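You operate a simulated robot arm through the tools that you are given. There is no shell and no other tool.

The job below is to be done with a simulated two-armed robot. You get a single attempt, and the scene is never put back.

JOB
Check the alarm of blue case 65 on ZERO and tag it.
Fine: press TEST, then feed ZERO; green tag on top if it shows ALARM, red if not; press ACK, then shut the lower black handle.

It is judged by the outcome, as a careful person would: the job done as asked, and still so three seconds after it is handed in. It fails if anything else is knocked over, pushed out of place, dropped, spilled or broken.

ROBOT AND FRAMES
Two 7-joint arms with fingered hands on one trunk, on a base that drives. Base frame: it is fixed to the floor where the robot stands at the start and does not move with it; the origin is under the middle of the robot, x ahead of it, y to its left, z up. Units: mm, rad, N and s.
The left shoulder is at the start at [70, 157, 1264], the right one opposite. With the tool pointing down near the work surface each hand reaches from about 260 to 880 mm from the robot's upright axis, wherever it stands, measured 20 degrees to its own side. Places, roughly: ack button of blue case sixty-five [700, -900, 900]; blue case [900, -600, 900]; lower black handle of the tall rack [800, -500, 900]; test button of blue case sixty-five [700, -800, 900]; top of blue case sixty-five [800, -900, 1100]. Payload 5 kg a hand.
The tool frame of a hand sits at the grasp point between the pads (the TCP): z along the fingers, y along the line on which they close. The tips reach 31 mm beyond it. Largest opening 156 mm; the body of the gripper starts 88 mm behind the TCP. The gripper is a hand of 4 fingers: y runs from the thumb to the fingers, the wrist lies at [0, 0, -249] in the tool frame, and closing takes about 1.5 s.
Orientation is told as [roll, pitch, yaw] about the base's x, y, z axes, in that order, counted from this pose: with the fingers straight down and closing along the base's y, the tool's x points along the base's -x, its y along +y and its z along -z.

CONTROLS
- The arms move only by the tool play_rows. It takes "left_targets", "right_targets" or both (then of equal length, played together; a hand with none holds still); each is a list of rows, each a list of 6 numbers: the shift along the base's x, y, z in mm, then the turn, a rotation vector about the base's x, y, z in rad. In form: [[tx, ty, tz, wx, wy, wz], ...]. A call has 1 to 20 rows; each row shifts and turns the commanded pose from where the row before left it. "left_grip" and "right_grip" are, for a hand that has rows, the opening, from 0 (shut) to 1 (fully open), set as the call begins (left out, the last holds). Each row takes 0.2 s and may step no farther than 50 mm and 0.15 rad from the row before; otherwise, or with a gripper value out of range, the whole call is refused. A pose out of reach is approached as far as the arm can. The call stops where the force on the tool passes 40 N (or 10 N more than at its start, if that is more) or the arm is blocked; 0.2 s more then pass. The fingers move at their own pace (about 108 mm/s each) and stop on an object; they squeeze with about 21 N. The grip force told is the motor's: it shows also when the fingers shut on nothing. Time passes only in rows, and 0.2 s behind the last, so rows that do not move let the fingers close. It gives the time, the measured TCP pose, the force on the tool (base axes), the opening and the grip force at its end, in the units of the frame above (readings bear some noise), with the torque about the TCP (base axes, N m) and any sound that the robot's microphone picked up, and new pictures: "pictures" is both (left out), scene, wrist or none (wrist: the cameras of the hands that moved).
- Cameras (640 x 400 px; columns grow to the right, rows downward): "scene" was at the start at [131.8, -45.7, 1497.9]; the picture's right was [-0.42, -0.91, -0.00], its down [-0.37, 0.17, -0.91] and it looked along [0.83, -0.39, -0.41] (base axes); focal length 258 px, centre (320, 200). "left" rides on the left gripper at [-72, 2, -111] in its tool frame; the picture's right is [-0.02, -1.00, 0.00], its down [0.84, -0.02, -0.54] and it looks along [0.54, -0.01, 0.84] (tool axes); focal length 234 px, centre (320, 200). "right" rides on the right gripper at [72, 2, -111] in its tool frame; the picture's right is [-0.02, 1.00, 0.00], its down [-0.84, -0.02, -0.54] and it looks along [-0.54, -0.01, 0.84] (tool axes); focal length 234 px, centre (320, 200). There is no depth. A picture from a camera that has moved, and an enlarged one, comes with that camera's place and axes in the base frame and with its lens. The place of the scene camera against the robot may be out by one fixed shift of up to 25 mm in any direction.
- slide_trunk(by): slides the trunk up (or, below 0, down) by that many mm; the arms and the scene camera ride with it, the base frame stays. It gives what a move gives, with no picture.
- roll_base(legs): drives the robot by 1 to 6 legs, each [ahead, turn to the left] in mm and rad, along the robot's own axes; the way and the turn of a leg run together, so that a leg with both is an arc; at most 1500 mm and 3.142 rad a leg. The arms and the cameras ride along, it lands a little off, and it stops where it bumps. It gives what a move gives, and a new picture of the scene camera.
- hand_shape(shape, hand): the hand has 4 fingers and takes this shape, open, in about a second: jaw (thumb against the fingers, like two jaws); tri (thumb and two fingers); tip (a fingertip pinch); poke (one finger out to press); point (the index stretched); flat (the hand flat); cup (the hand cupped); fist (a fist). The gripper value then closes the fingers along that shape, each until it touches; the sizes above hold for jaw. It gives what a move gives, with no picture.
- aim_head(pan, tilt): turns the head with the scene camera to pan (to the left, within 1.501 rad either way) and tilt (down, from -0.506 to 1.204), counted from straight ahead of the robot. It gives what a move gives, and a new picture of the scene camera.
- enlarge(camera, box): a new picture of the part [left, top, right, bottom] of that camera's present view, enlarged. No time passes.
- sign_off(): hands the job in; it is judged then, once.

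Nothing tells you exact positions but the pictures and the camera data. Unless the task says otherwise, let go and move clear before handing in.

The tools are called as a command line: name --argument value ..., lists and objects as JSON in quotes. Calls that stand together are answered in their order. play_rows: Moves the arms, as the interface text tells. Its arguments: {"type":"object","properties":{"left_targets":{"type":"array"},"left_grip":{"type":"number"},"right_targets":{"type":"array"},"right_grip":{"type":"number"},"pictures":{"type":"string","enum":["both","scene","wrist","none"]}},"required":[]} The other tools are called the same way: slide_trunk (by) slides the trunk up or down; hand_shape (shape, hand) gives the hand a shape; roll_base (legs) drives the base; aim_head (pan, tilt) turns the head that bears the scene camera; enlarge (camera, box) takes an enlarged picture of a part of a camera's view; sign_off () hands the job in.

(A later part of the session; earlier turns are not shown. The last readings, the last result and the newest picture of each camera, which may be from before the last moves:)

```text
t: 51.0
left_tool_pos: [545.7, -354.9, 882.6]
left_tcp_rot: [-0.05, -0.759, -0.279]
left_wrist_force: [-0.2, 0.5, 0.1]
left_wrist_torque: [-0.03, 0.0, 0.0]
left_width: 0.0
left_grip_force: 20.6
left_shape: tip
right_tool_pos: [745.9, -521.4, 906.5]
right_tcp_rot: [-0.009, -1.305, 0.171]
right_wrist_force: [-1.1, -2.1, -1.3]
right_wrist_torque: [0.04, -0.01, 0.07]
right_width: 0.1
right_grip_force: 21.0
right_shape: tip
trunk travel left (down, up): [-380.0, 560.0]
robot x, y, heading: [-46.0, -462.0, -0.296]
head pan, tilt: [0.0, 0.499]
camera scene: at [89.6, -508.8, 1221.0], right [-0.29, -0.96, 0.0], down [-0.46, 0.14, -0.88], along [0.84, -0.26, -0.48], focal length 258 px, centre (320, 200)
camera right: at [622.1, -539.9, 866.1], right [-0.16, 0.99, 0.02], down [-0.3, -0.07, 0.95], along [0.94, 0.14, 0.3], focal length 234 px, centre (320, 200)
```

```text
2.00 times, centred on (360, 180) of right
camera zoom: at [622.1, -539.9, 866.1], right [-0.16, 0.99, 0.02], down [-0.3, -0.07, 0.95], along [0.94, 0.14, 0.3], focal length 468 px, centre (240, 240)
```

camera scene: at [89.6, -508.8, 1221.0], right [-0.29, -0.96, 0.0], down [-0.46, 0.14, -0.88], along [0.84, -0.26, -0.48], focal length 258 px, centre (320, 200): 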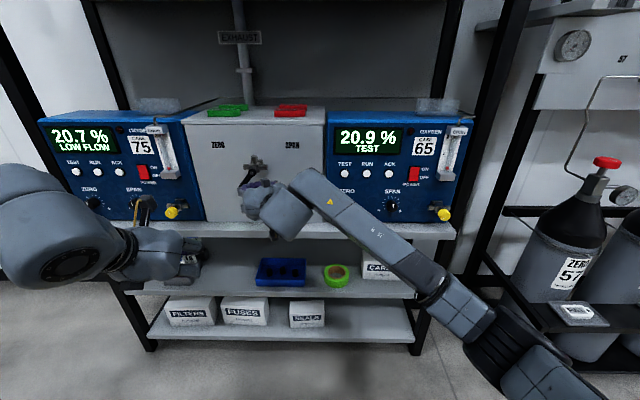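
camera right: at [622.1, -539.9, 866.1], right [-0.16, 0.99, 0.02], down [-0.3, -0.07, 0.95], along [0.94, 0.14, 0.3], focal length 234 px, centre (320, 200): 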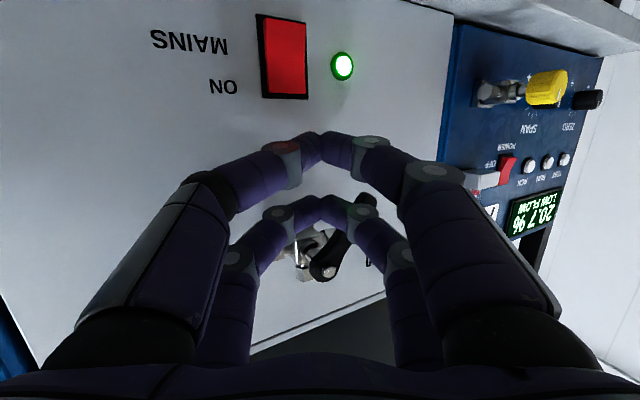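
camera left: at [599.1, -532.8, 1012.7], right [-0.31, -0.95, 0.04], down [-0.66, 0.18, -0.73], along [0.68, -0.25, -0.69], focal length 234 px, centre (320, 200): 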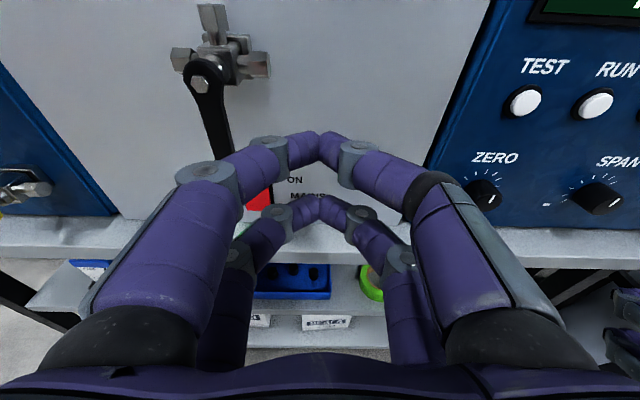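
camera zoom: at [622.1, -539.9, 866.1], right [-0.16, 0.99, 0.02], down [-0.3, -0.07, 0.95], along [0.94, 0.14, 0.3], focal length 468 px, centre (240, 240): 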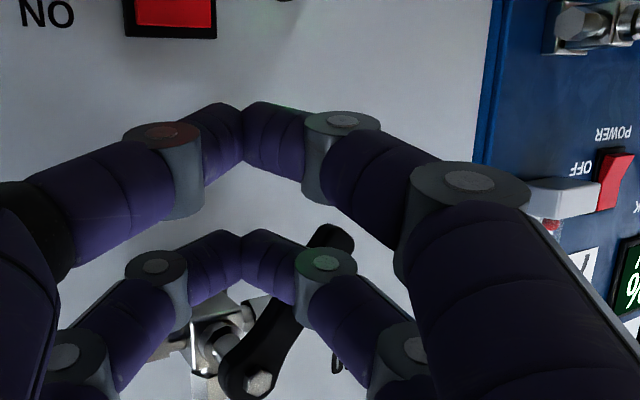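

The lever is turning smoothly, now about 40° toward ZERO with little force. I'll follow the arc on to horizontal.

play_rows --right_targets '[[2.6, 8.6, 6, 0, 0, 0], [-0.3, 9.5, 8, 0, 0, 0], [-0.9, 7.6, 9, 0, 0, 0]]' --pictures "both"

enlarge --camera "scene" --box '[200, 80, 360, 210]'

enlarge --camera "right" --box '[240, 80, 480, 280]'

```text
t: 51.8
left_tool_pos: [546.3, -357.4, 881.7]
left_tcp_rot: [-0.052, -0.753, -0.279]
left_wrist_force: [-0.4, -1.0, -0.2]
left_wrist_torque: [0.02, 0.02, -0.01]
left_width: 0.1
left_grip_force: 20.8
left_shape: tip
right_tool_pos: [748.9, -496.6, 929.4]
right_tcp_rot: [-0.01, -1.3, 0.171]
right_wrist_force: [-1.4, -4.1, -7.6]
right_wrist_torque: [0.23, 0.11, -0.11]
right_width: 0.2
right_grip_force: 20.9
right_shape: tip
trunk travel left (down, up): [-380.0, 560.0]
robot x, y, heading: [-44.1, -461.1, -0.293]
head pan, tilt: [0.0, 0.499]
camera scene: at [90.6, -509.2, 1220.7], right [-0.29, -0.96, 0.0], down [-0.46, 0.14, -0.88], along [0.84, -0.26, -0.48], focal length 258 px, centre (320, 200)
camera right: at [624.2, -514.6, 887.1], right [-0.15, 0.99, 0.02], down [-0.29, -0.07, 0.95], along [0.94, 0.14, 0.3], focal length 234 px, centre (320, 200)
```

scene: 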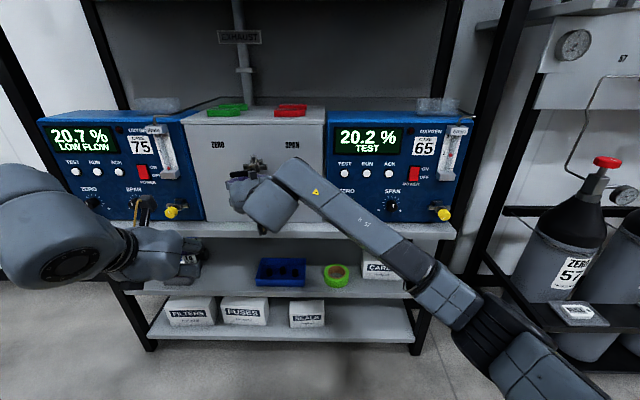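
right: 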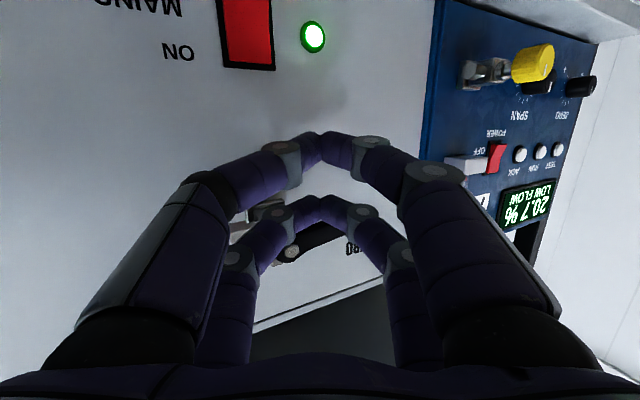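

```text
3.08 times, centred on (280, 145) of scene
camera zoom: at [90.6, -509.2, 1220.7], right [-0.29, -0.96, 0.0], down [-0.46, 0.14, -0.88], along [0.84, -0.26, -0.48], focal length 794 px, centre (443, 369)
```

zoom: 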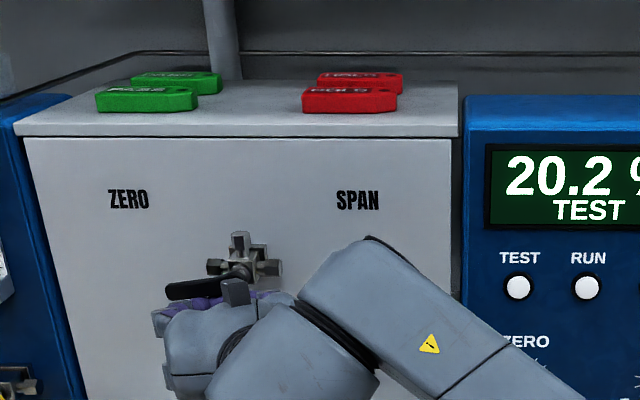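

```text
2.00 times, centred on (360, 180) of right
camera zoom: at [624.2, -514.6, 887.1], right [-0.15, 0.99, 0.02], down [-0.29, -0.07, 0.95], along [0.94, 0.14, 0.3], focal length 468 px, centre (240, 240)
```

zoom: 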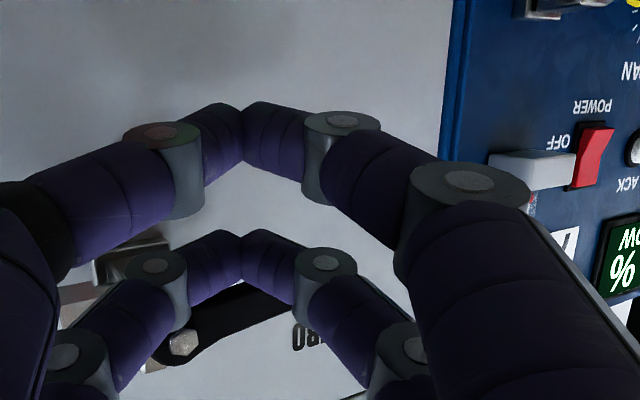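

The lever is almost horizontal and case 65's reading has begun to fall (20.2 %). I'll push up a few millimetres more to complete the turn.

play_rows --right_targets '[[0, 0, 2, 0, 0, 0], [0.5, 1.9, 2, 0, 0, 0]]' --pictures "none"

enlarge --camera "scene" --box '[200, 100, 300, 180]'

enlarge --camera "scene" --box '[320, 80, 480, 220]'

```text
t: 52.4
left_tool_pos: [546.6, -356.0, 882.2]
left_tcp_rot: [-0.05, -0.756, -0.276]
left_wrist_force: [-0.1, 0.5, 0.3]
left_wrist_torque: [0.02, 0.0, 0.0]
left_width: 0.0
left_grip_force: 21.3
left_shape: tip
right_tool_pos: [748.6, -496.0, 928.8]
right_tcp_rot: [-0.006, -1.294, 0.169]
right_wrist_force: [-11.2, -7.2, -24.0]
right_wrist_torque: [0.76, 0.02, -0.34]
right_width: 0.0
right_grip_force: 21.5
right_shape: tip
trunk travel left (down, up): [-380.0, 560.0]
robot x, y, heading: [-41.7, -462.3, -0.294]
head pan, tilt: [0.0, 0.499]
```

```text
5.00 times, centred on (250, 140) of scene
camera zoom: at [91.1, -509.9, 1220.4], right [-0.29, -0.96, 0.0], down [-0.46, 0.14, -0.88], along [0.84, -0.26, -0.48], focal length 1289 px, centre (670, 500)
```

zoom: 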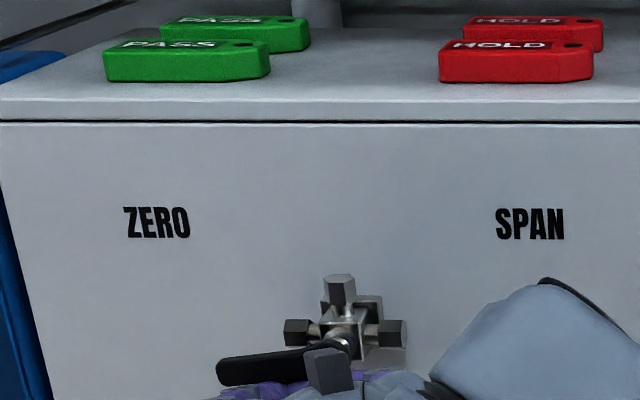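

```text
2.86 times, centred on (400, 150) of scene
camera zoom: at [91.1, -509.9, 1220.4], right [-0.29, -0.96, 0.0], down [-0.46, 0.14, -0.88], along [0.84, -0.26, -0.48], focal length 737 px, centre (91, 343)
```

zoom: 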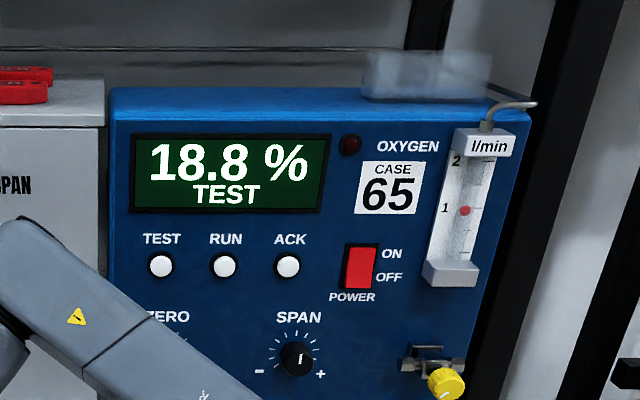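

The lever sits at its stop, flow on case 65 is up to about 1 l/min, and the reading falls (18.8 %). I'll let go of the lever: down, back, and away to the right.

play_rows --right_targets '[[0, 0, -6, 0, 0, 0], [0, 0, -8, 0, 0, 0], [-19.1, 5.8, -5, 0, 0, 0], [-28.7, 8.7, 0, 0, 0, 0], [-28.7, 8.7, 0, 0, 0, 0], [-13, -43, 0, 0, 0, 0], [-13, -43, 0, 0, 0, 0], [-13, -43, 0, 0, 0, 0], [-13, -43, 0, 0, 0, 0], [-13, -43, 0, 0, 0, 0]]' --pictures "scene"

enlarge --camera "scene" --box '[200, 80, 340, 200]'

enlarge --camera "scene" --box '[320, 80, 480, 220]'

```text
t: 54.6
left_tool_pos: [545.2, -355.9, 883.9]
left_tcp_rot: [-0.05, -0.759, -0.278]
left_wrist_force: [-0.1, -0.5, 0.4]
left_wrist_torque: [0.02, -0.03, 0.04]
left_width: 0.0
left_grip_force: 20.6
left_shape: tip
right_tool_pos: [606.4, -687.4, 916.5]
right_tcp_rot: [-0.009, -1.306, 0.173]
right_wrist_force: [-0.4, -0.2, 0.8]
right_wrist_torque: [-0.04, 0.07, 0.03]
right_width: 0.0
right_grip_force: 21.2
right_shape: tip
trunk travel left (down, up): [-380.0, 560.0]
robot x, y, heading: [-42.5, -460.6, -0.295]
head pan, tilt: [0.0, 0.499]
camera scene: at [89.1, -509.9, 1221.1], right [-0.29, -0.96, 0.0], down [-0.46, 0.14, -0.88], along [0.84, -0.26, -0.48], focal length 258 px, centre (320, 200)
```

scene: 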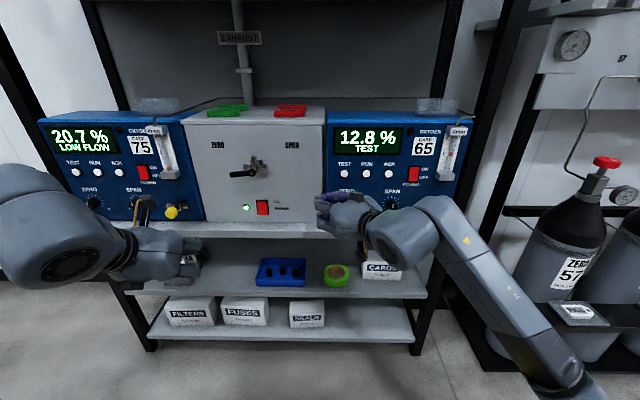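

```text
3.33 times, centred on (270, 140) of scene
camera zoom: at [89.1, -509.9, 1221.1], right [-0.29, -0.96, 0.0], down [-0.46, 0.14, -0.88], along [0.84, -0.26, -0.48], focal length 860 px, centre (487, 400)
```

zoom: 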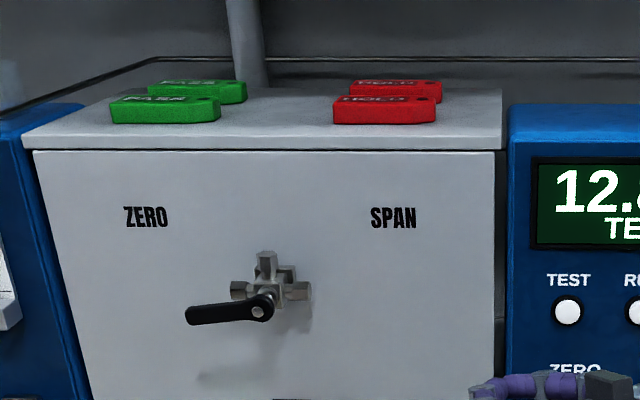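

```text
2.86 times, centred on (400, 150) of scene
camera zoom: at [89.1, -509.9, 1221.1], right [-0.29, -0.96, 0.0], down [-0.46, 0.14, -0.88], along [0.84, -0.26, -0.48], focal length 737 px, centre (91, 343)
```

zoom: 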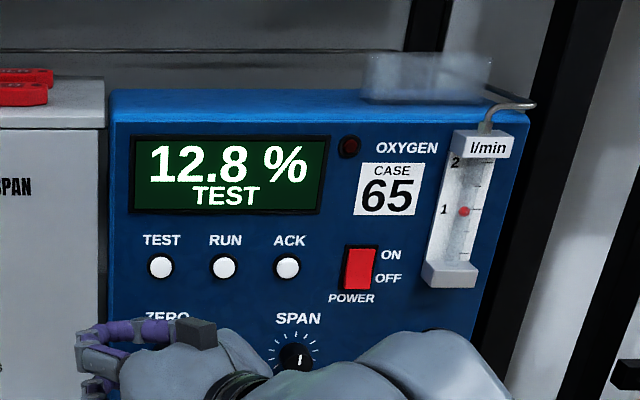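

The handle stays at ZERO and 65 reads 12.8 % and falling, still no alarm. I'll wait for the reading to settle.

play_rows --right_targets '[[0, 0, 0, 0, 0, 0], [0, 0, 0, 0, 0, 0], [0, 0, 0, 0, 0, 0], [0, 0, 0, 0, 0, 0], [0, 0, 0, 0, 0, 0], [0, 0, 0, 0, 0, 0], [0, 0, 0, 0, 0, 0], [0, 0, 0, 0, 0, 0], [0, 0, 0, 0, 0, 0], [0, 0, 0, 0, 0, 0], [0, 0, 0, 0, 0, 0], [0, 0, 0, 0, 0, 0], [0, 0, 0, 0, 0, 0], [0, 0, 0, 0, 0, 0], [0, 0, 0, 0, 0, 0], [0, 0, 0, 0, 0, 0], [0, 0, 0, 0, 0, 0], [0, 0, 0, 0, 0, 0], [0, 0, 0, 0, 0, 0], [0, 0, 0, 0, 0, 0]]' --pictures "none"

enlarge --camera "scene" --box '[320, 80, 480, 220]'

play_rows --right_targets '[[0, 0, 0, 0, 0, 0], [0, 0, 0, 0, 0, 0], [0, 0, 0, 0, 0, 0], [0, 0, 0, 0, 0, 0], [0, 0, 0, 0, 0, 0], [0, 0, 0, 0, 0, 0], [0, 0, 0, 0, 0, 0], [0, 0, 0, 0, 0, 0], [0, 0, 0, 0, 0, 0], [0, 0, 0, 0, 0, 0], [0, 0, 0, 0, 0, 0], [0, 0, 0, 0, 0, 0], [0, 0, 0, 0, 0, 0], [0, 0, 0, 0, 0, 0], [0, 0, 0, 0, 0, 0], [0, 0, 0, 0, 0, 0], [0, 0, 0, 0, 0, 0], [0, 0, 0, 0, 0, 0], [0, 0, 0, 0, 0, 0], [0, 0, 0, 0, 0, 0]]' --pictures "none"

enlarge --camera "scene" --box '[320, 80, 480, 220]'

```text
t: 58.8
left_tool_pos: [544.5, -355.0, 882.6]
left_tcp_rot: [-0.052, -0.755, -0.278]
left_wrist_force: [-0.2, -0.8, -0.6]
left_wrist_torque: [0.02, 0.01, 0.0]
left_width: 0.1
left_grip_force: 21.2
left_shape: tip
right_tool_pos: [607.6, -686.7, 917.2]
right_tcp_rot: [-0.009, -1.304, 0.175]
right_wrist_force: [0.5, 0.0, -0.4]
right_wrist_torque: [0.02, -0.03, -0.01]
right_width: 0.0
right_grip_force: 20.8
right_shape: tip
trunk travel left (down, up): [-380.0, 560.0]
robot x, y, heading: [-49.7, -460.2, -0.293]
head pan, tilt: [0.0, 0.499]
```

```text
2.86 times, centred on (400, 150) of scene
camera zoom: at [89.6, -508.8, 1221.0], right [-0.29, -0.96, 0.0], down [-0.46, 0.14, -0.88], along [0.84, -0.26, -0.48], focal length 737 px, centre (91, 343)
```

zoom: 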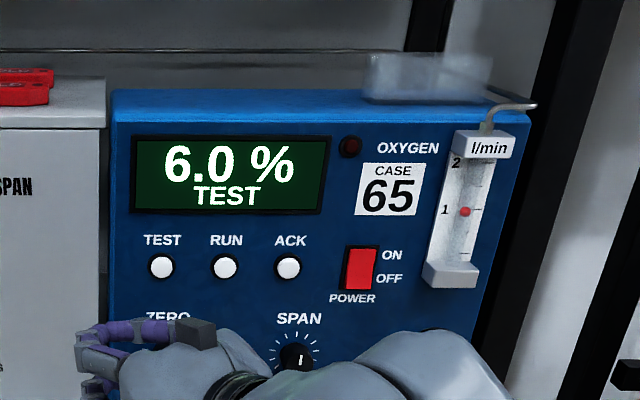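

```text
t: 63.0
left_tool_pos: [545.3, -356.4, 883.6]
left_tcp_rot: [-0.051, -0.758, -0.278]
left_wrist_force: [0.5, 0.1, -0.3]
left_wrist_torque: [0.0, -0.01, 0.0]
left_width: 0.1
left_grip_force: 21.0
left_shape: tip
right_tool_pos: [607.8, -685.4, 917.3]
right_tcp_rot: [-0.01, -1.305, 0.173]
right_wrist_force: [0.7, 0.0, 0.4]
right_wrist_torque: [0.0, 0.03, 0.01]
right_width: 0.1
right_grip_force: 21.0
right_shape: tip
trunk travel left (down, up): [-380.0, 560.0]
robot x, y, heading: [-49.0, -462.5, -0.295]
head pan, tilt: [0.0, 0.499]
```

```text
2.86 times, centred on (400, 150) of scene
camera zoom: at [89.6, -508.8, 1221.0], right [-0.29, -0.96, 0.0], down [-0.46, 0.14, -0.88], along [0.84, -0.26, -0.48], focal length 737 px, centre (91, 343)
```

zoom: 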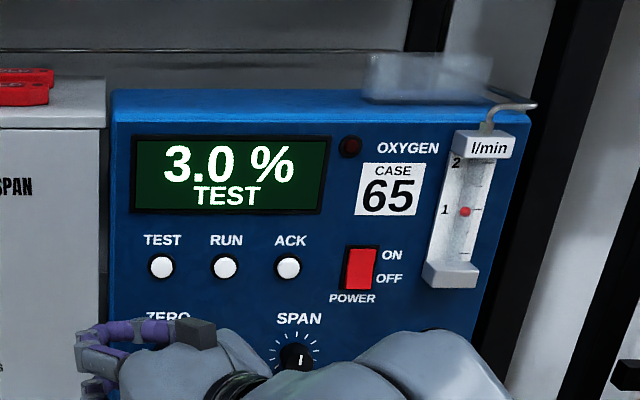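

It reads 3.0 % with no ALARM so far. I'll keep waiting until it has clearly settled, in case the alarm comes late.

play_rows --right_targets '[[0, 0, 0, 0, 0, 0], [0, 0, 0, 0, 0, 0], [0, 0, 0, 0, 0, 0], [0, 0, 0, 0, 0, 0], [0, 0, 0, 0, 0, 0], [0, 0, 0, 0, 0, 0], [0, 0, 0, 0, 0, 0], [0, 0, 0, 0, 0, 0], [0, 0, 0, 0, 0, 0], [0, 0, 0, 0, 0, 0], [0, 0, 0, 0, 0, 0], [0, 0, 0, 0, 0, 0], [0, 0, 0, 0, 0, 0], [0, 0, 0, 0, 0, 0], [0, 0, 0, 0, 0, 0], [0, 0, 0, 0, 0, 0], [0, 0, 0, 0, 0, 0], [0, 0, 0, 0, 0, 0], [0, 0, 0, 0, 0, 0], [0, 0, 0, 0, 0, 0]]' --pictures "none"

play_rows --right_targets '[[0, 0, 0, 0, 0, 0], [0, 0, 0, 0, 0, 0], [0, 0, 0, 0, 0, 0], [0, 0, 0, 0, 0, 0], [0, 0, 0, 0, 0, 0], [0, 0, 0, 0, 0, 0], [0, 0, 0, 0, 0, 0], [0, 0, 0, 0, 0, 0], [0, 0, 0, 0, 0, 0], [0, 0, 0, 0, 0, 0], [0, 0, 0, 0, 0, 0], [0, 0, 0, 0, 0, 0], [0, 0, 0, 0, 0, 0], [0, 0, 0, 0, 0, 0], [0, 0, 0, 0, 0, 0], [0, 0, 0, 0, 0, 0], [0, 0, 0, 0, 0, 0], [0, 0, 0, 0, 0, 0], [0, 0, 0, 0, 0, 0], [0, 0, 0, 0, 0, 0]]' --pictures "none"

enlarge --camera "scene" --box '[320, 80, 480, 220]'

play_rows --right_targets '[[0, 0, 0, 0, 0, 0], [0, 0, 0, 0, 0, 0], [0, 0, 0, 0, 0, 0], [0, 0, 0, 0, 0, 0], [0, 0, 0, 0, 0, 0], [0, 0, 0, 0, 0, 0], [0, 0, 0, 0, 0, 0], [0, 0, 0, 0, 0, 0], [0, 0, 0, 0, 0, 0], [0, 0, 0, 0, 0, 0], [0, 0, 0, 0, 0, 0], [0, 0, 0, 0, 0, 0], [0, 0, 0, 0, 0, 0], [0, 0, 0, 0, 0, 0], [0, 0, 0, 0, 0, 0], [0, 0, 0, 0, 0, 0], [0, 0, 0, 0, 0, 0], [0, 0, 0, 0, 0, 0], [0, 0, 0, 0, 0, 0], [0, 0, 0, 0, 0, 0]]' --pictures "none"

enlarge --camera "scene" --box '[320, 80, 480, 220]'

```text
t: 67.2
left_tool_pos: [545.8, -356.5, 882.1]
left_tcp_rot: [-0.05, -0.759, -0.277]
left_wrist_force: [-0.7, 0.4, -1.2]
left_wrist_torque: [-0.01, 0.0, 0.01]
left_width: 0.2
left_grip_force: 20.7
left_shape: tip
right_tool_pos: [607.3, -684.9, 917.1]
right_tcp_rot: [-0.01, -1.304, 0.175]
right_wrist_force: [-0.2, 0.1, 0.0]
right_wrist_torque: [0.0, -0.03, 0.02]
right_width: 0.2
right_grip_force: 21.0
right_shape: tip
trunk travel left (down, up): [-380.0, 560.0]
robot x, y, heading: [-44.4, -459.4, -0.294]
head pan, tilt: [0.0, 0.499]
```

```text
t: 71.4
left_tool_pos: [545.0, -356.0, 883.5]
left_tcp_rot: [-0.05, -0.757, -0.277]
left_wrist_force: [-0.4, 0.2, -0.1]
left_wrist_torque: [-0.04, -0.01, -0.02]
left_width: 0.0
left_grip_force: 21.6
left_shape: tip
right_tool_pos: [607.8, -686.7, 915.6]
right_tcp_rot: [-0.01, -1.303, 0.176]
right_wrist_force: [0.0, -0.1, -0.1]
right_wrist_torque: [-0.02, 0.01, -0.04]
right_width: 0.0
right_grip_force: 21.6
right_shape: tip
trunk travel left (down, up): [-380.0, 560.0]
robot x, y, heading: [-42.0, -462.1, -0.299]
head pan, tilt: [0.0, 0.499]
```

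```text
2.86 times, centred on (400, 150) of scene
camera zoom: at [89.6, -508.8, 1221.0], right [-0.29, -0.96, 0.0], down [-0.46, 0.14, -0.88], along [0.84, -0.26, -0.48], focal length 737 px, centre (91, 343)
```

zoom: 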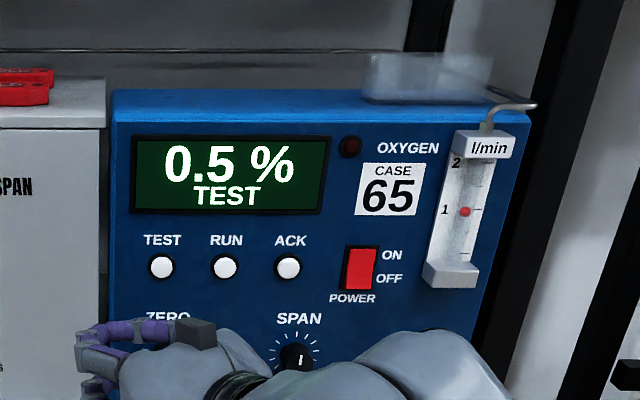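

```text
t: 75.6
left_tool_pos: [544.8, -356.3, 883.5]
left_tcp_rot: [-0.05, -0.757, -0.278]
left_wrist_force: [-0.1, -0.5, -1.1]
left_wrist_torque: [0.03, 0.01, 0.04]
left_width: 0.2
left_grip_force: 21.6
left_shape: tip
right_tool_pos: [606.9, -686.4, 916.3]
right_tcp_rot: [-0.011, -1.302, 0.175]
right_wrist_force: [-0.1, 1.0, 0.2]
right_wrist_torque: [-0.01, 0.02, -0.01]
right_width: 0.0
right_grip_force: 20.8
right_shape: tip
trunk travel left (down, up): [-380.0, 560.0]
robot x, y, heading: [-40.5, -462.4, -0.3]
head pan, tilt: [0.0, 0.499]
```

```text
2.86 times, centred on (400, 150) of scene
camera zoom: at [89.6, -508.8, 1221.0], right [-0.29, -0.96, 0.0], down [-0.46, 0.14, -0.88], along [0.84, -0.26, -0.48], focal length 737 px, centre (91, 343)
```

zoom: 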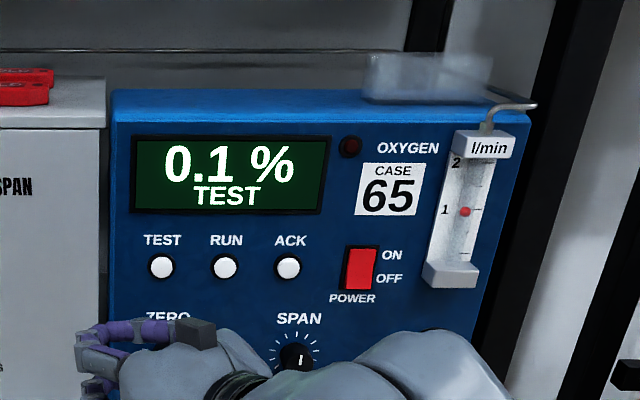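

It's at 0.1 % and still shows TEST with the lamp dark. I'll wait a bit longer to be sure.

play_rows --right_targets '[[0, 0, 0, 0, 0, 0], [0, 0, 0, 0, 0, 0], [0, 0, 0, 0, 0, 0], [0, 0, 0, 0, 0, 0], [0, 0, 0, 0, 0, 0], [0, 0, 0, 0, 0, 0], [0, 0, 0, 0, 0, 0], [0, 0, 0, 0, 0, 0], [0, 0, 0, 0, 0, 0], [0, 0, 0, 0, 0, 0], [0, 0, 0, 0, 0, 0], [0, 0, 0, 0, 0, 0], [0, 0, 0, 0, 0, 0], [0, 0, 0, 0, 0, 0], [0, 0, 0, 0, 0, 0], [0, 0, 0, 0, 0, 0], [0, 0, 0, 0, 0, 0], [0, 0, 0, 0, 0, 0], [0, 0, 0, 0, 0, 0], [0, 0, 0, 0, 0, 0]]' --pictures "none"

enlarge --camera "scene" --box '[320, 80, 480, 220]'

play_rows --right_targets '[[0, 0, 0, 0, 0, 0], [0, 0, 0, 0, 0, 0], [0, 0, 0, 0, 0, 0], [0, 0, 0, 0, 0, 0], [0, 0, 0, 0, 0, 0], [0, 0, 0, 0, 0, 0], [0, 0, 0, 0, 0, 0], [0, 0, 0, 0, 0, 0], [0, 0, 0, 0, 0, 0], [0, 0, 0, 0, 0, 0], [0, 0, 0, 0, 0, 0], [0, 0, 0, 0, 0, 0], [0, 0, 0, 0, 0, 0], [0, 0, 0, 0, 0, 0], [0, 0, 0, 0, 0, 0], [0, 0, 0, 0, 0, 0], [0, 0, 0, 0, 0, 0], [0, 0, 0, 0, 0, 0], [0, 0, 0, 0, 0, 0], [0, 0, 0, 0, 0, 0]]' --pictures "none"

enlarge --camera "scene" --box '[320, 80, 480, 220]'

```text
t: 79.8
left_tool_pos: [544.1, -356.0, 882.8]
left_tcp_rot: [-0.049, -0.758, -0.277]
left_wrist_force: [-0.1, 1.1, 0.4]
left_wrist_torque: [0.0, -0.05, 0.01]
left_width: 0.2
left_grip_force: 20.8
left_shape: tip
right_tool_pos: [608.4, -685.8, 916.1]
right_tcp_rot: [-0.01, -1.303, 0.174]
right_wrist_force: [0.2, -0.4, 0.1]
right_wrist_torque: [0.03, -0.02, 0.0]
right_width: 0.0
right_grip_force: 20.6
right_shape: tip
trunk travel left (down, up): [-380.0, 560.0]
robot x, y, heading: [-38.4, -461.3, -0.295]
head pan, tilt: [0.0, 0.499]
```

```text
2.86 times, centred on (400, 150) of scene
camera zoom: at [89.6, -508.8, 1221.0], right [-0.29, -0.96, 0.0], down [-0.46, 0.14, -0.88], along [0.84, -0.26, -0.48], focal length 737 px, centre (91, 343)
```

zoom: 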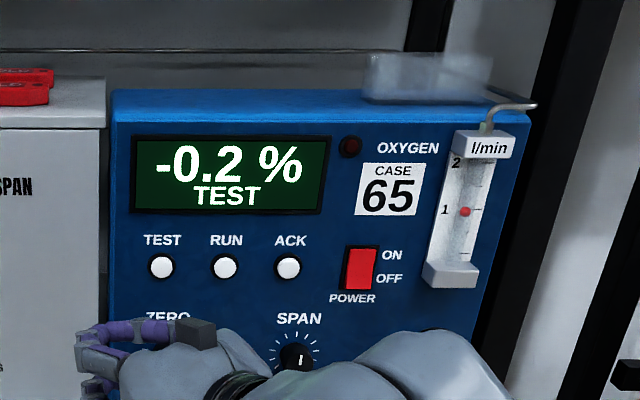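

```text
t: 84.0
left_tool_pos: [545.2, -358.0, 882.7]
left_tcp_rot: [-0.052, -0.756, -0.278]
left_wrist_force: [0.5, 0.0, 0.0]
left_wrist_torque: [0.0, -0.03, -0.04]
left_width: 0.1
left_grip_force: 20.8
left_shape: tip
right_tool_pos: [607.3, -685.7, 916.9]
right_tcp_rot: [-0.01, -1.306, 0.173]
right_wrist_force: [0.2, -0.7, 0.1]
right_wrist_torque: [-0.01, 0.01, 0.04]
right_width: 0.1
right_grip_force: 20.8
right_shape: tip
trunk travel left (down, up): [-380.0, 560.0]
robot x, y, heading: [-40.6, -465.0, -0.296]
head pan, tilt: [0.0, 0.499]
```

```text
2.86 times, centred on (400, 150) of scene
camera zoom: at [89.6, -508.8, 1221.0], right [-0.29, -0.96, 0.0], down [-0.46, 0.14, -0.88], along [0.84, -0.26, -0.48], focal length 737 px, centre (91, 343)
```

zoom: 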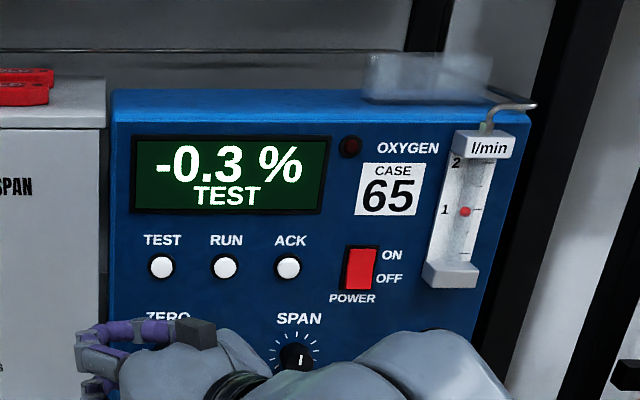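

The reading has settled at about -0.3 %, still TEST with no ALARM and the lamp dark, so this points to a red tag. I'll raise the trunk for the tags on the grey box and drive a little closer.

slide_trunk --by 270

roll_base --legs '[[70, 0]]'

enlarge --camera "scene" --box '[320, 170, 480, 300]'

enlarge --camera "scene" --box '[190, 170, 350, 300]'

```text
t: 86.8
left_tool_pos: [545.2, -356.6, 1152.7]
left_tcp_rot: [-0.05, -0.758, -0.278]
left_wrist_force: [-0.4, 0.3, 0.0]
left_wrist_torque: [0.0, -0.02, -0.01]
left_width: 0.0
left_grip_force: 21.2
left_shape: tip
right_tool_pos: [608.3, -687.0, 1186.5]
right_tcp_rot: [-0.011, -1.306, 0.174]
right_wrist_force: [0.6, -0.1, -0.5]
right_wrist_torque: [-0.02, -0.01, 0.0]
right_width: 0.0
right_grip_force: 20.5
right_shape: tip
trunk travel left (down, up): [-650.0, 290.0]
robot x, y, heading: [-43.9, -461.9, -0.294]
head pan, tilt: [0.0, 0.499]
```

```text
t: 87.8
left_tool_pos: [610.2, -375.8, 1153.6]
left_tcp_rot: [-0.052, -0.756, -0.276]
left_wrist_force: [-0.2, -0.3, 0.0]
left_wrist_torque: [-0.03, 0.03, -0.01]
left_width: 0.0
left_grip_force: 20.3
left_shape: tip
right_tool_pos: [672.4, -704.6, 1186.7]
right_tcp_rot: [-0.014, -1.304, 0.178]
right_wrist_force: [-0.6, 0.4, -0.1]
right_wrist_torque: [0.04, 0.03, -0.01]
right_width: 0.2
right_grip_force: 20.7
right_shape: tip
trunk travel left (down, up): [-650.0, 290.0]
robot x, y, heading: [25.1, -481.3, -0.3]
head pan, tilt: [0.0, 0.499]
camera scene: at [154.8, -528.1, 1491.2], right [-0.29, -0.96, 0.0], down [-0.46, 0.14, -0.88], along [0.84, -0.26, -0.48], focal length 258 px, centre (320, 200)
```

scene: 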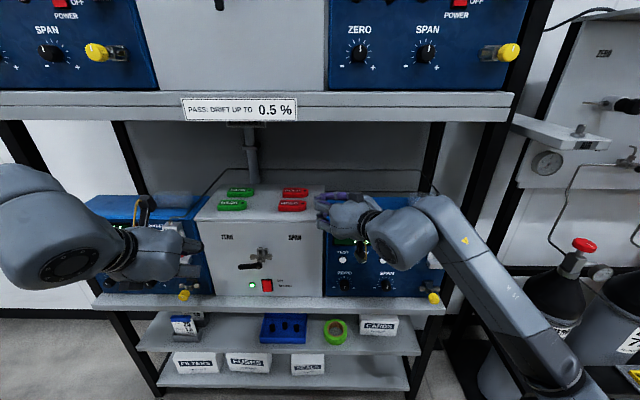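

```text
3.08 times, centred on (400, 235) of scene
camera zoom: at [154.8, -528.1, 1491.2], right [-0.29, -0.96, 0.0], down [-0.46, 0.14, -0.88], along [0.84, -0.26, -0.48], focal length 794 px, centre (74, 92)
```

zoom: 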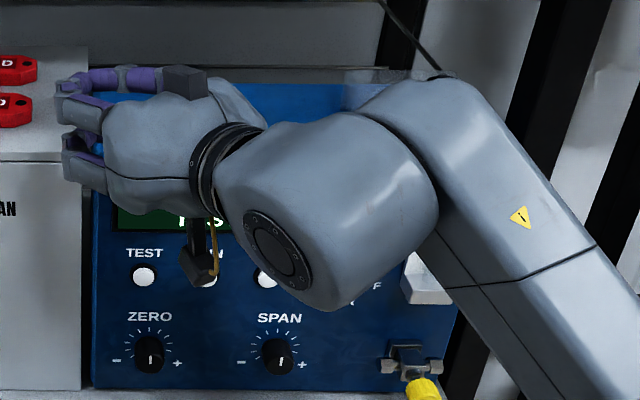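

```text
3.08 times, centred on (270, 235) of scene
camera zoom: at [154.8, -528.1, 1491.2], right [-0.29, -0.96, 0.0], down [-0.46, 0.14, -0.88], along [0.84, -0.26, -0.48], focal length 794 px, centre (474, 92)
```

zoom: 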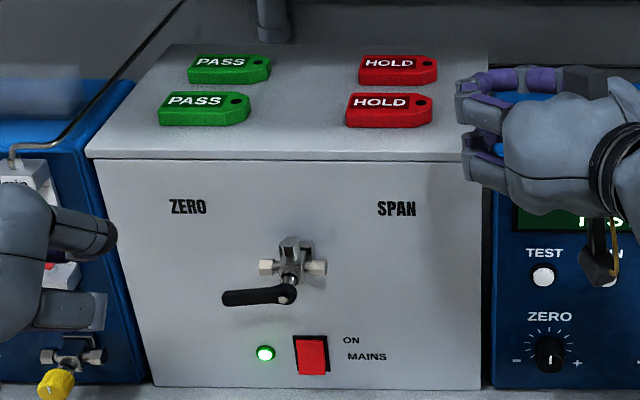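

The tags are well visible. I'll zoom further on the red front tag to fix its outline.

enlarge --camera "scene" --box '[270, 180, 320, 215]'

```text
11.43 times, centred on (295, 198) of scene
camera zoom: at [154.8, -528.1, 1491.2], right [-0.29, -0.96, 0.0], down [-0.46, 0.14, -0.88], along [0.84, -0.26, -0.48], focal length 2947 px, centre (606, 229)
```

zoom: 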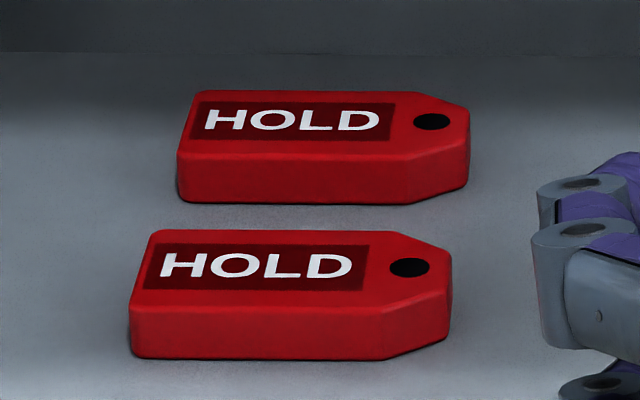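

The red front tag spans about lateral 327 to 413, depth 988 to 1029, and is 16 mm thick on a top at height 1082. I'll open the right hand to jaw, face it straight on and tilt it 45° down, away from the rack.

hand_shape --shape "jaw" --hand "right"

play_rows --right_targets '[[-14.4, 4.3, 10, 0, 0, -0.118], [-14.4, 4.3, 10, 0, 0, -0.118], [-14.4, 4.3, 10, 0, 0, -0.118], [-14.4, 4.3, 10, 0, 0, -0.118], [0, 0, 5, 0.0377, 0.1244, 0], [0, 0, 5, 0.0377, 0.1244, 0], [0, 0, 5, 0.0377, 0.1244, 0], [0, 0, 5, 0.0377, 0.1244, 0], [0, 0, 0, 0, 0, 0]]' --right_grip 1 --pictures "both"

```text
t: 88.7
left_tool_pos: [609.2, -376.0, 1153.0]
left_tcp_rot: [-0.05, -0.761, -0.276]
left_wrist_force: [0.8, 0.1, -0.3]
left_wrist_torque: [0.0, -0.04, 0.0]
left_width: 0.2
left_grip_force: 21.5
left_shape: tip
right_tool_pos: [673.0, -704.9, 1187.7]
right_tcp_rot: [-0.012, -1.305, 0.177]
right_wrist_force: [-0.2, -0.1, 0.4]
right_wrist_torque: [0.02, 0.01, -0.02]
right_width: 155.9
right_grip_force: 0.0
right_shape: jaw
trunk travel left (down, up): [-650.0, 290.0]
robot x, y, heading: [27.3, -482.8, -0.297]
head pan, tilt: [0.0, 0.499]
```

```text
t: 90.7
left_tool_pos: [612.0, -375.9, 1153.3]
left_tcp_rot: [-0.052, -0.757, -0.275]
left_wrist_force: [-0.9, -0.6, -0.5]
left_wrist_torque: [0.01, 0.01, 0.01]
left_width: 0.1
left_grip_force: 20.5
left_shape: tip
right_tool_pos: [616.2, -687.7, 1247.7]
right_tcp_rot: [-0.011, -0.783, -0.296]
right_wrist_force: [0.6, -0.2, -0.6]
right_wrist_torque: [-0.02, -0.01, 0.0]
right_width: 156.1
right_grip_force: 0.0
right_shape: jaw
trunk travel left (down, up): [-650.0, 290.0]
robot x, y, heading: [21.4, -482.0, -0.296]
head pan, tilt: [0.0, 0.499]
camera scene: at [155.4, -528.6, 1491.0], right [-0.29, -0.96, 0.0], down [-0.46, 0.14, -0.88], along [0.84, -0.26, -0.48], focal length 258 px, centre (320, 200)
camera right: at [494.1, -646.0, 1273.6], right [0.31, 0.95, 0.01], down [0.2, -0.07, 0.98], along [0.93, -0.31, -0.21], focal length 234 px, centre (320, 200)
```

scene: 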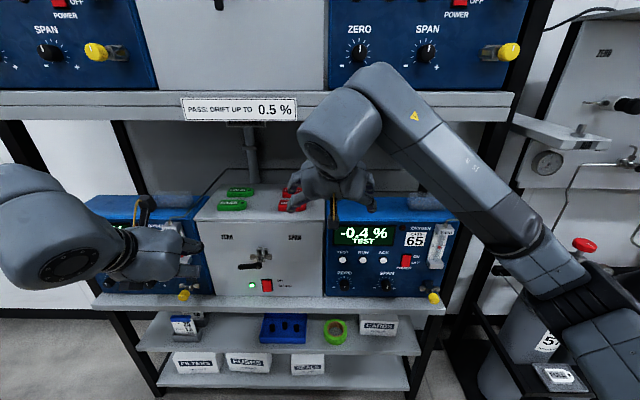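
right: 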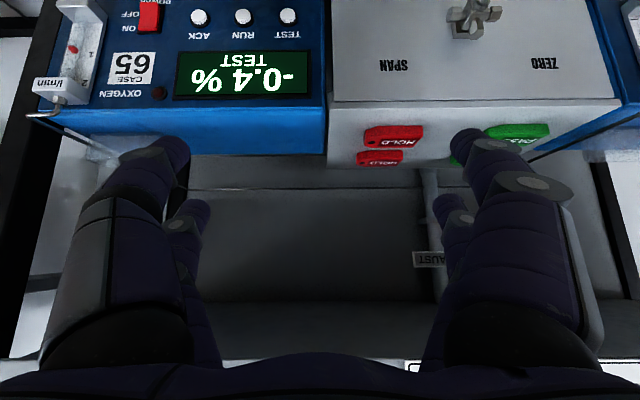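

The display still reads TEST (-0.4 %), no ALARM. The right hand is square and 45° down; I'll move it to a pre-grasp above and in front of the red front tag.

play_rows --right_targets '[[37.2, 12.5, -14, 0, 0, 0], [37.2, 12.5, -14, 0, 0, 0], [37.2, 12.5, -14, 0, 0, 0], [37.2, 12.5, -14, 0, 0, 0], [37.2, 12.5, -14, 0, 0, 0], [0, 0, 0, 0, 0, 0]]' --right_grip 0.8 --pictures "both"

enlarge --camera "right" --box '[160, 60, 480, 260]'

enlarge --camera "scene" --box '[190, 150, 350, 280]'

```text
t: 92.1
left_tool_pos: [610.7, -376.6, 1153.6]
left_tcp_rot: [-0.05, -0.758, -0.277]
left_wrist_force: [-0.3, 0.0, -0.3]
left_wrist_torque: [0.01, -0.02, 0.0]
left_width: 0.1
left_grip_force: 21.1
left_shape: tip
right_tool_pos: [801.5, -625.5, 1177.5]
right_tcp_rot: [-0.013, -0.785, -0.295]
right_wrist_force: [0.0, 1.2, -0.9]
right_wrist_torque: [0.04, -0.03, -0.01]
right_width: 124.9
right_grip_force: 0.1
right_shape: jaw
trunk travel left (down, up): [-650.0, 290.0]
robot x, y, heading: [19.9, -483.0, -0.294]
head pan, tilt: [0.0, 0.499]
camera scene: at [154.7, -529.3, 1491.1], right [-0.29, -0.96, 0.0], down [-0.46, 0.14, -0.88], along [0.84, -0.26, -0.48], focal length 258 px, centre (320, 200)
camera right: at [679.7, -584.6, 1203.6], right [0.31, 0.95, 0.01], down [0.19, -0.07, 0.98], along [0.93, -0.31, -0.21], focal length 234 px, centre (320, 200)
```

scene: 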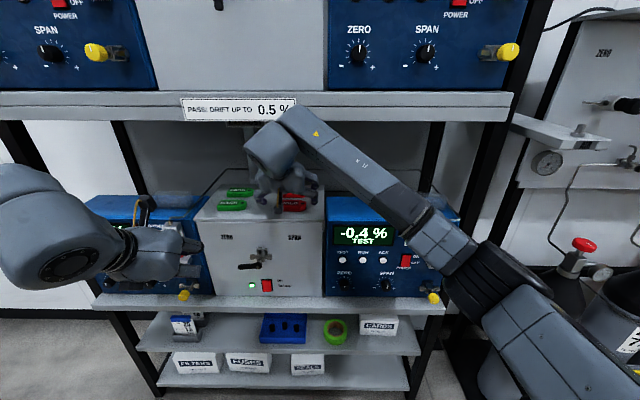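
right: 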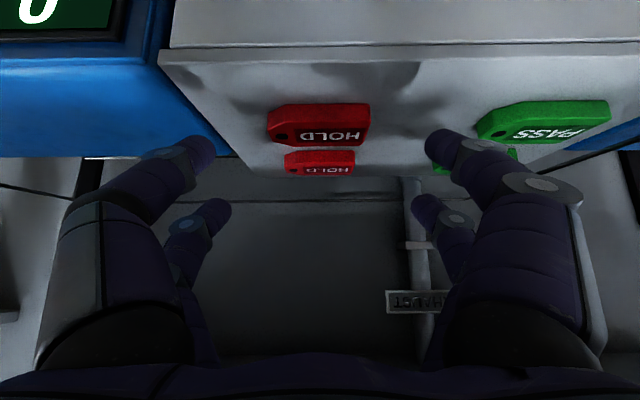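

```text
2.00 times, centred on (320, 160) of right
camera zoom: at [679.7, -584.6, 1203.6], right [0.31, 0.95, 0.01], down [0.19, -0.07, 0.98], along [0.93, -0.31, -0.21], focal length 468 px, centre (320, 280)
```

zoom: 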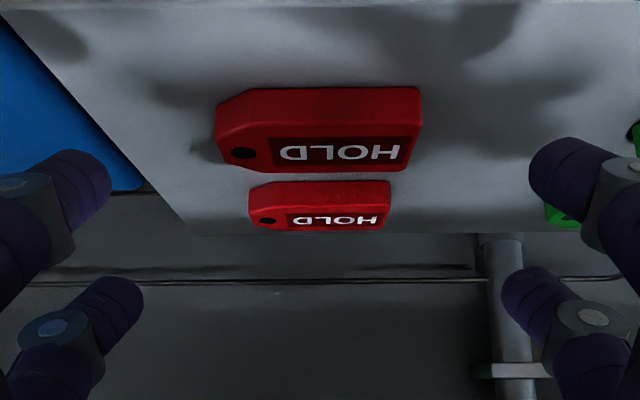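

```text
3.08 times, centred on (270, 215) of scene
camera zoom: at [154.7, -529.3, 1491.1], right [-0.29, -0.96, 0.0], down [-0.46, 0.14, -0.88], along [0.84, -0.26, -0.48], focal length 794 px, centre (474, 154)
```

zoom: 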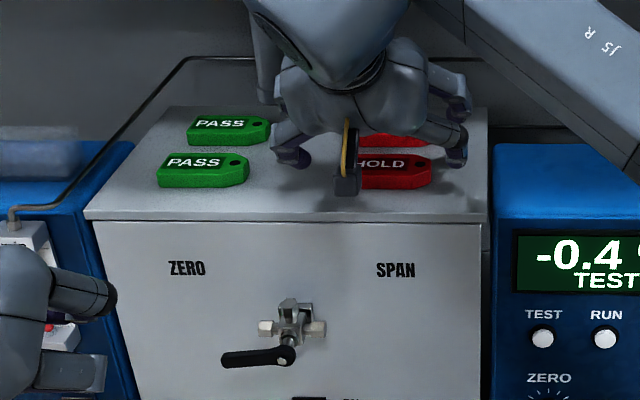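

The tag is centred between the fingers. I'll go in along the tool axis to just above the box top beside the tag.

play_rows --right_targets '[[19.1, -5.8, -15.8, 0, 0, 0], [19.1, -5.8, -15.8, 0, 0, 0], [19.1, -5.8, -15.8, 0, 0, 0], [0, 0, 0, 0, 0, 0]]' --pictures "both"

enlarge --camera "right" --box '[160, 60, 480, 260]'

enlarge --camera "scene" --box '[190, 150, 350, 280]'

```text
t: 93.1
left_tool_pos: [610.1, -376.2, 1153.3]
left_tcp_rot: [-0.051, -0.759, -0.274]
left_wrist_force: [0.3, 0.5, -0.2]
left_wrist_torque: [0.02, -0.03, 0.01]
left_width: 0.0
left_grip_force: 21.2
left_shape: tip
right_tool_pos: [858.8, -643.9, 1133.3]
right_tcp_rot: [-0.011, -0.787, -0.296]
right_wrist_force: [0.2, -1.2, 9.7]
right_wrist_torque: [0.72, -0.25, -0.02]
right_width: 124.5
right_grip_force: 0.1
right_shape: jaw
trunk travel left (down, up): [-650.0, 290.0]
robot x, y, heading: [24.2, -480.5, -0.293]
head pan, tilt: [0.0, 0.499]
camera scene: at [154.3, -528.7, 1491.3], right [-0.29, -0.96, 0.0], down [-0.46, 0.14, -0.88], along [0.84, -0.26, -0.48], focal length 258 px, centre (320, 200)
camera right: at [736.2, -601.0, 1157.9], right [0.31, 0.95, 0.01], down [0.19, -0.07, 0.98], along [0.93, -0.31, -0.21], focal length 234 px, centre (320, 200)
```

scene: 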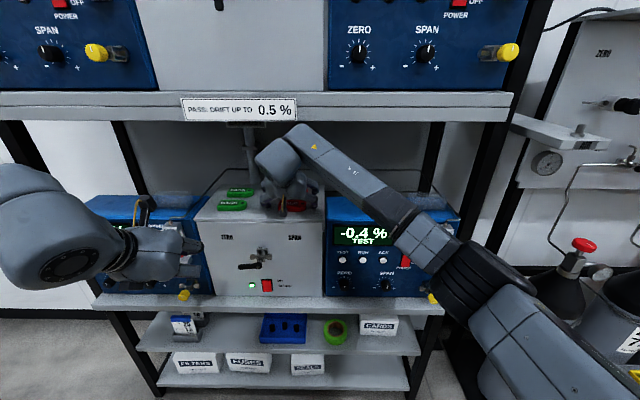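
right: 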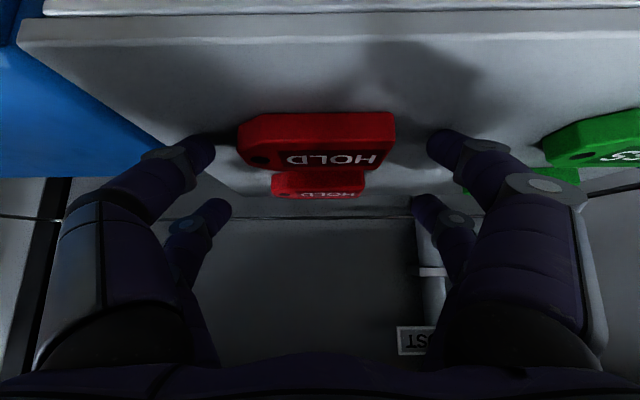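

```text
2.00 times, centred on (320, 160) of right
camera zoom: at [736.2, -601.0, 1157.9], right [0.31, 0.95, 0.01], down [0.19, -0.07, 0.98], along [0.93, -0.31, -0.21], focal length 468 px, centre (320, 280)
```

zoom: 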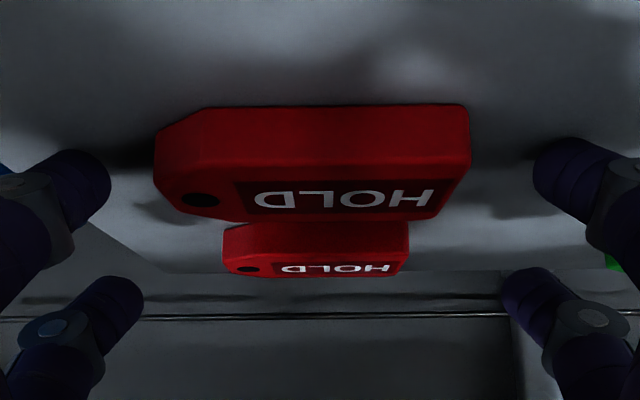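

```text
3.08 times, centred on (270, 215) of scene
camera zoom: at [154.3, -528.7, 1491.3], right [-0.29, -0.96, 0.0], down [-0.46, 0.14, -0.88], along [0.84, -0.26, -0.48], focal length 794 px, centre (474, 154)
```

zoom: 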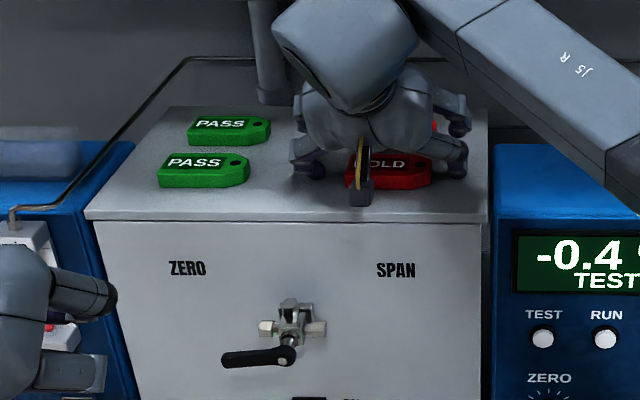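

The fingertips touch the box top lightly (about 10 N) on both sides of the tag, so the top is near height 1089. I'll lift 2 mm and close on the tag.

play_rows --right_targets '[[0, 0, 2, 0, 0, 0], [0, 0, 0, 0, 0, 0], [0, 0, 0, 0, 0, 0], [0, 0, 0, 0, 0, 0], [0, 0, 0, 0, 0, 0], [0, 0, 0, 0, 0, 0], [0, 0, 0, 0, 0, 0], [0, 0, 0, 0, 0, 0]]' --right_grip 0 --pictures "both"

enlarge --camera "right" --box '[160, 60, 480, 260]'

enlarge --camera "scene" --box '[190, 150, 350, 280]'

```text
t: 94.9
left_tool_pos: [611.0, -375.4, 1153.0]
left_tcp_rot: [-0.051, -0.757, -0.275]
left_wrist_force: [-0.3, -0.4, -0.4]
left_wrist_torque: [-0.01, 0.03, 0.03]
left_width: 0.0
left_grip_force: 21.0
left_shape: tip
right_tool_pos: [859.2, -641.1, 1131.7]
right_tcp_rot: [-0.012, -0.785, -0.295]
right_wrist_force: [1.4, 2.0, 6.6]
right_wrist_torque: [0.54, -0.22, 0.01]
right_width: 33.8
right_grip_force: 21.2
right_shape: jaw
trunk travel left (down, up): [-650.0, 290.0]
robot x, y, heading: [24.2, -483.8, -0.292]
head pan, tilt: [0.0, 0.499]
camera scene: at [154.9, -528.0, 1491.1], right [-0.29, -0.96, 0.0], down [-0.46, 0.14, -0.88], along [0.84, -0.26, -0.48], focal length 258 px, centre (320, 200)
camera right: at [736.7, -600.3, 1158.4], right [0.31, 0.95, 0.01], down [0.2, -0.07, 0.98], along [0.93, -0.31, -0.21], focal length 234 px, centre (320, 200)
```

scene: 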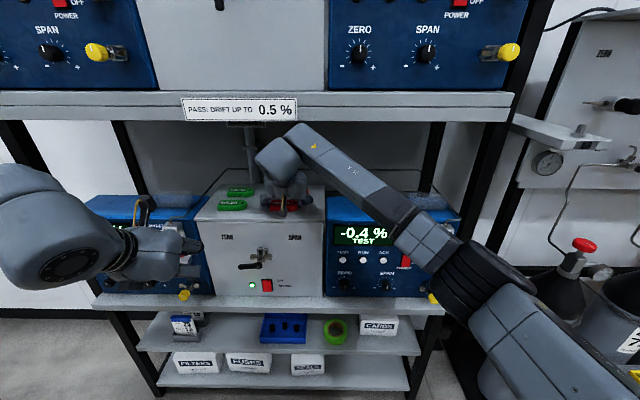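
right: 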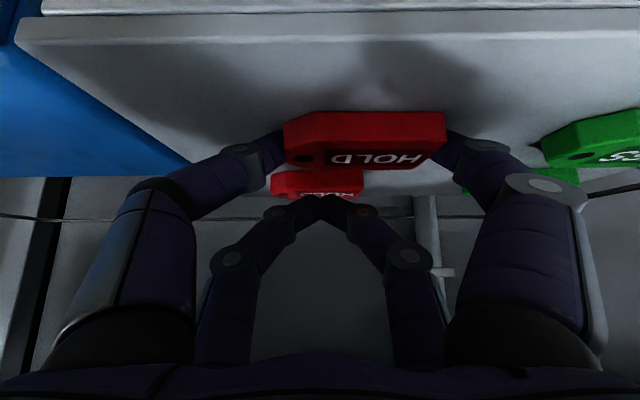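

```text
2.00 times, centred on (320, 160) of right
camera zoom: at [736.7, -600.3, 1158.4], right [0.31, 0.95, 0.01], down [0.2, -0.07, 0.98], along [0.93, -0.31, -0.21], focal length 468 px, centre (320, 280)
```

zoom: 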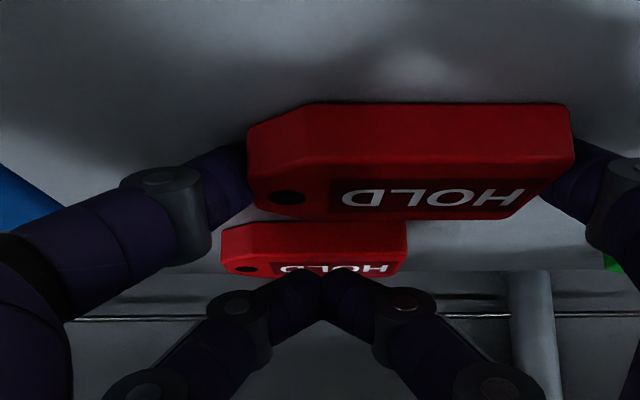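

```text
3.08 times, centred on (270, 215) of scene
camera zoom: at [154.9, -528.0, 1491.1], right [-0.29, -0.96, 0.0], down [-0.46, 0.14, -0.88], along [0.84, -0.26, -0.48], focal length 794 px, centre (474, 154)
```

zoom: 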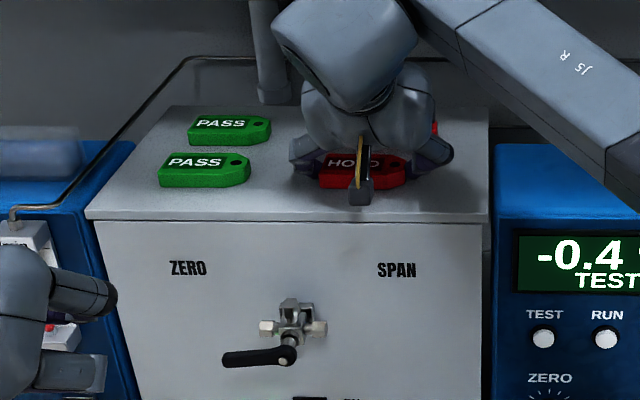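

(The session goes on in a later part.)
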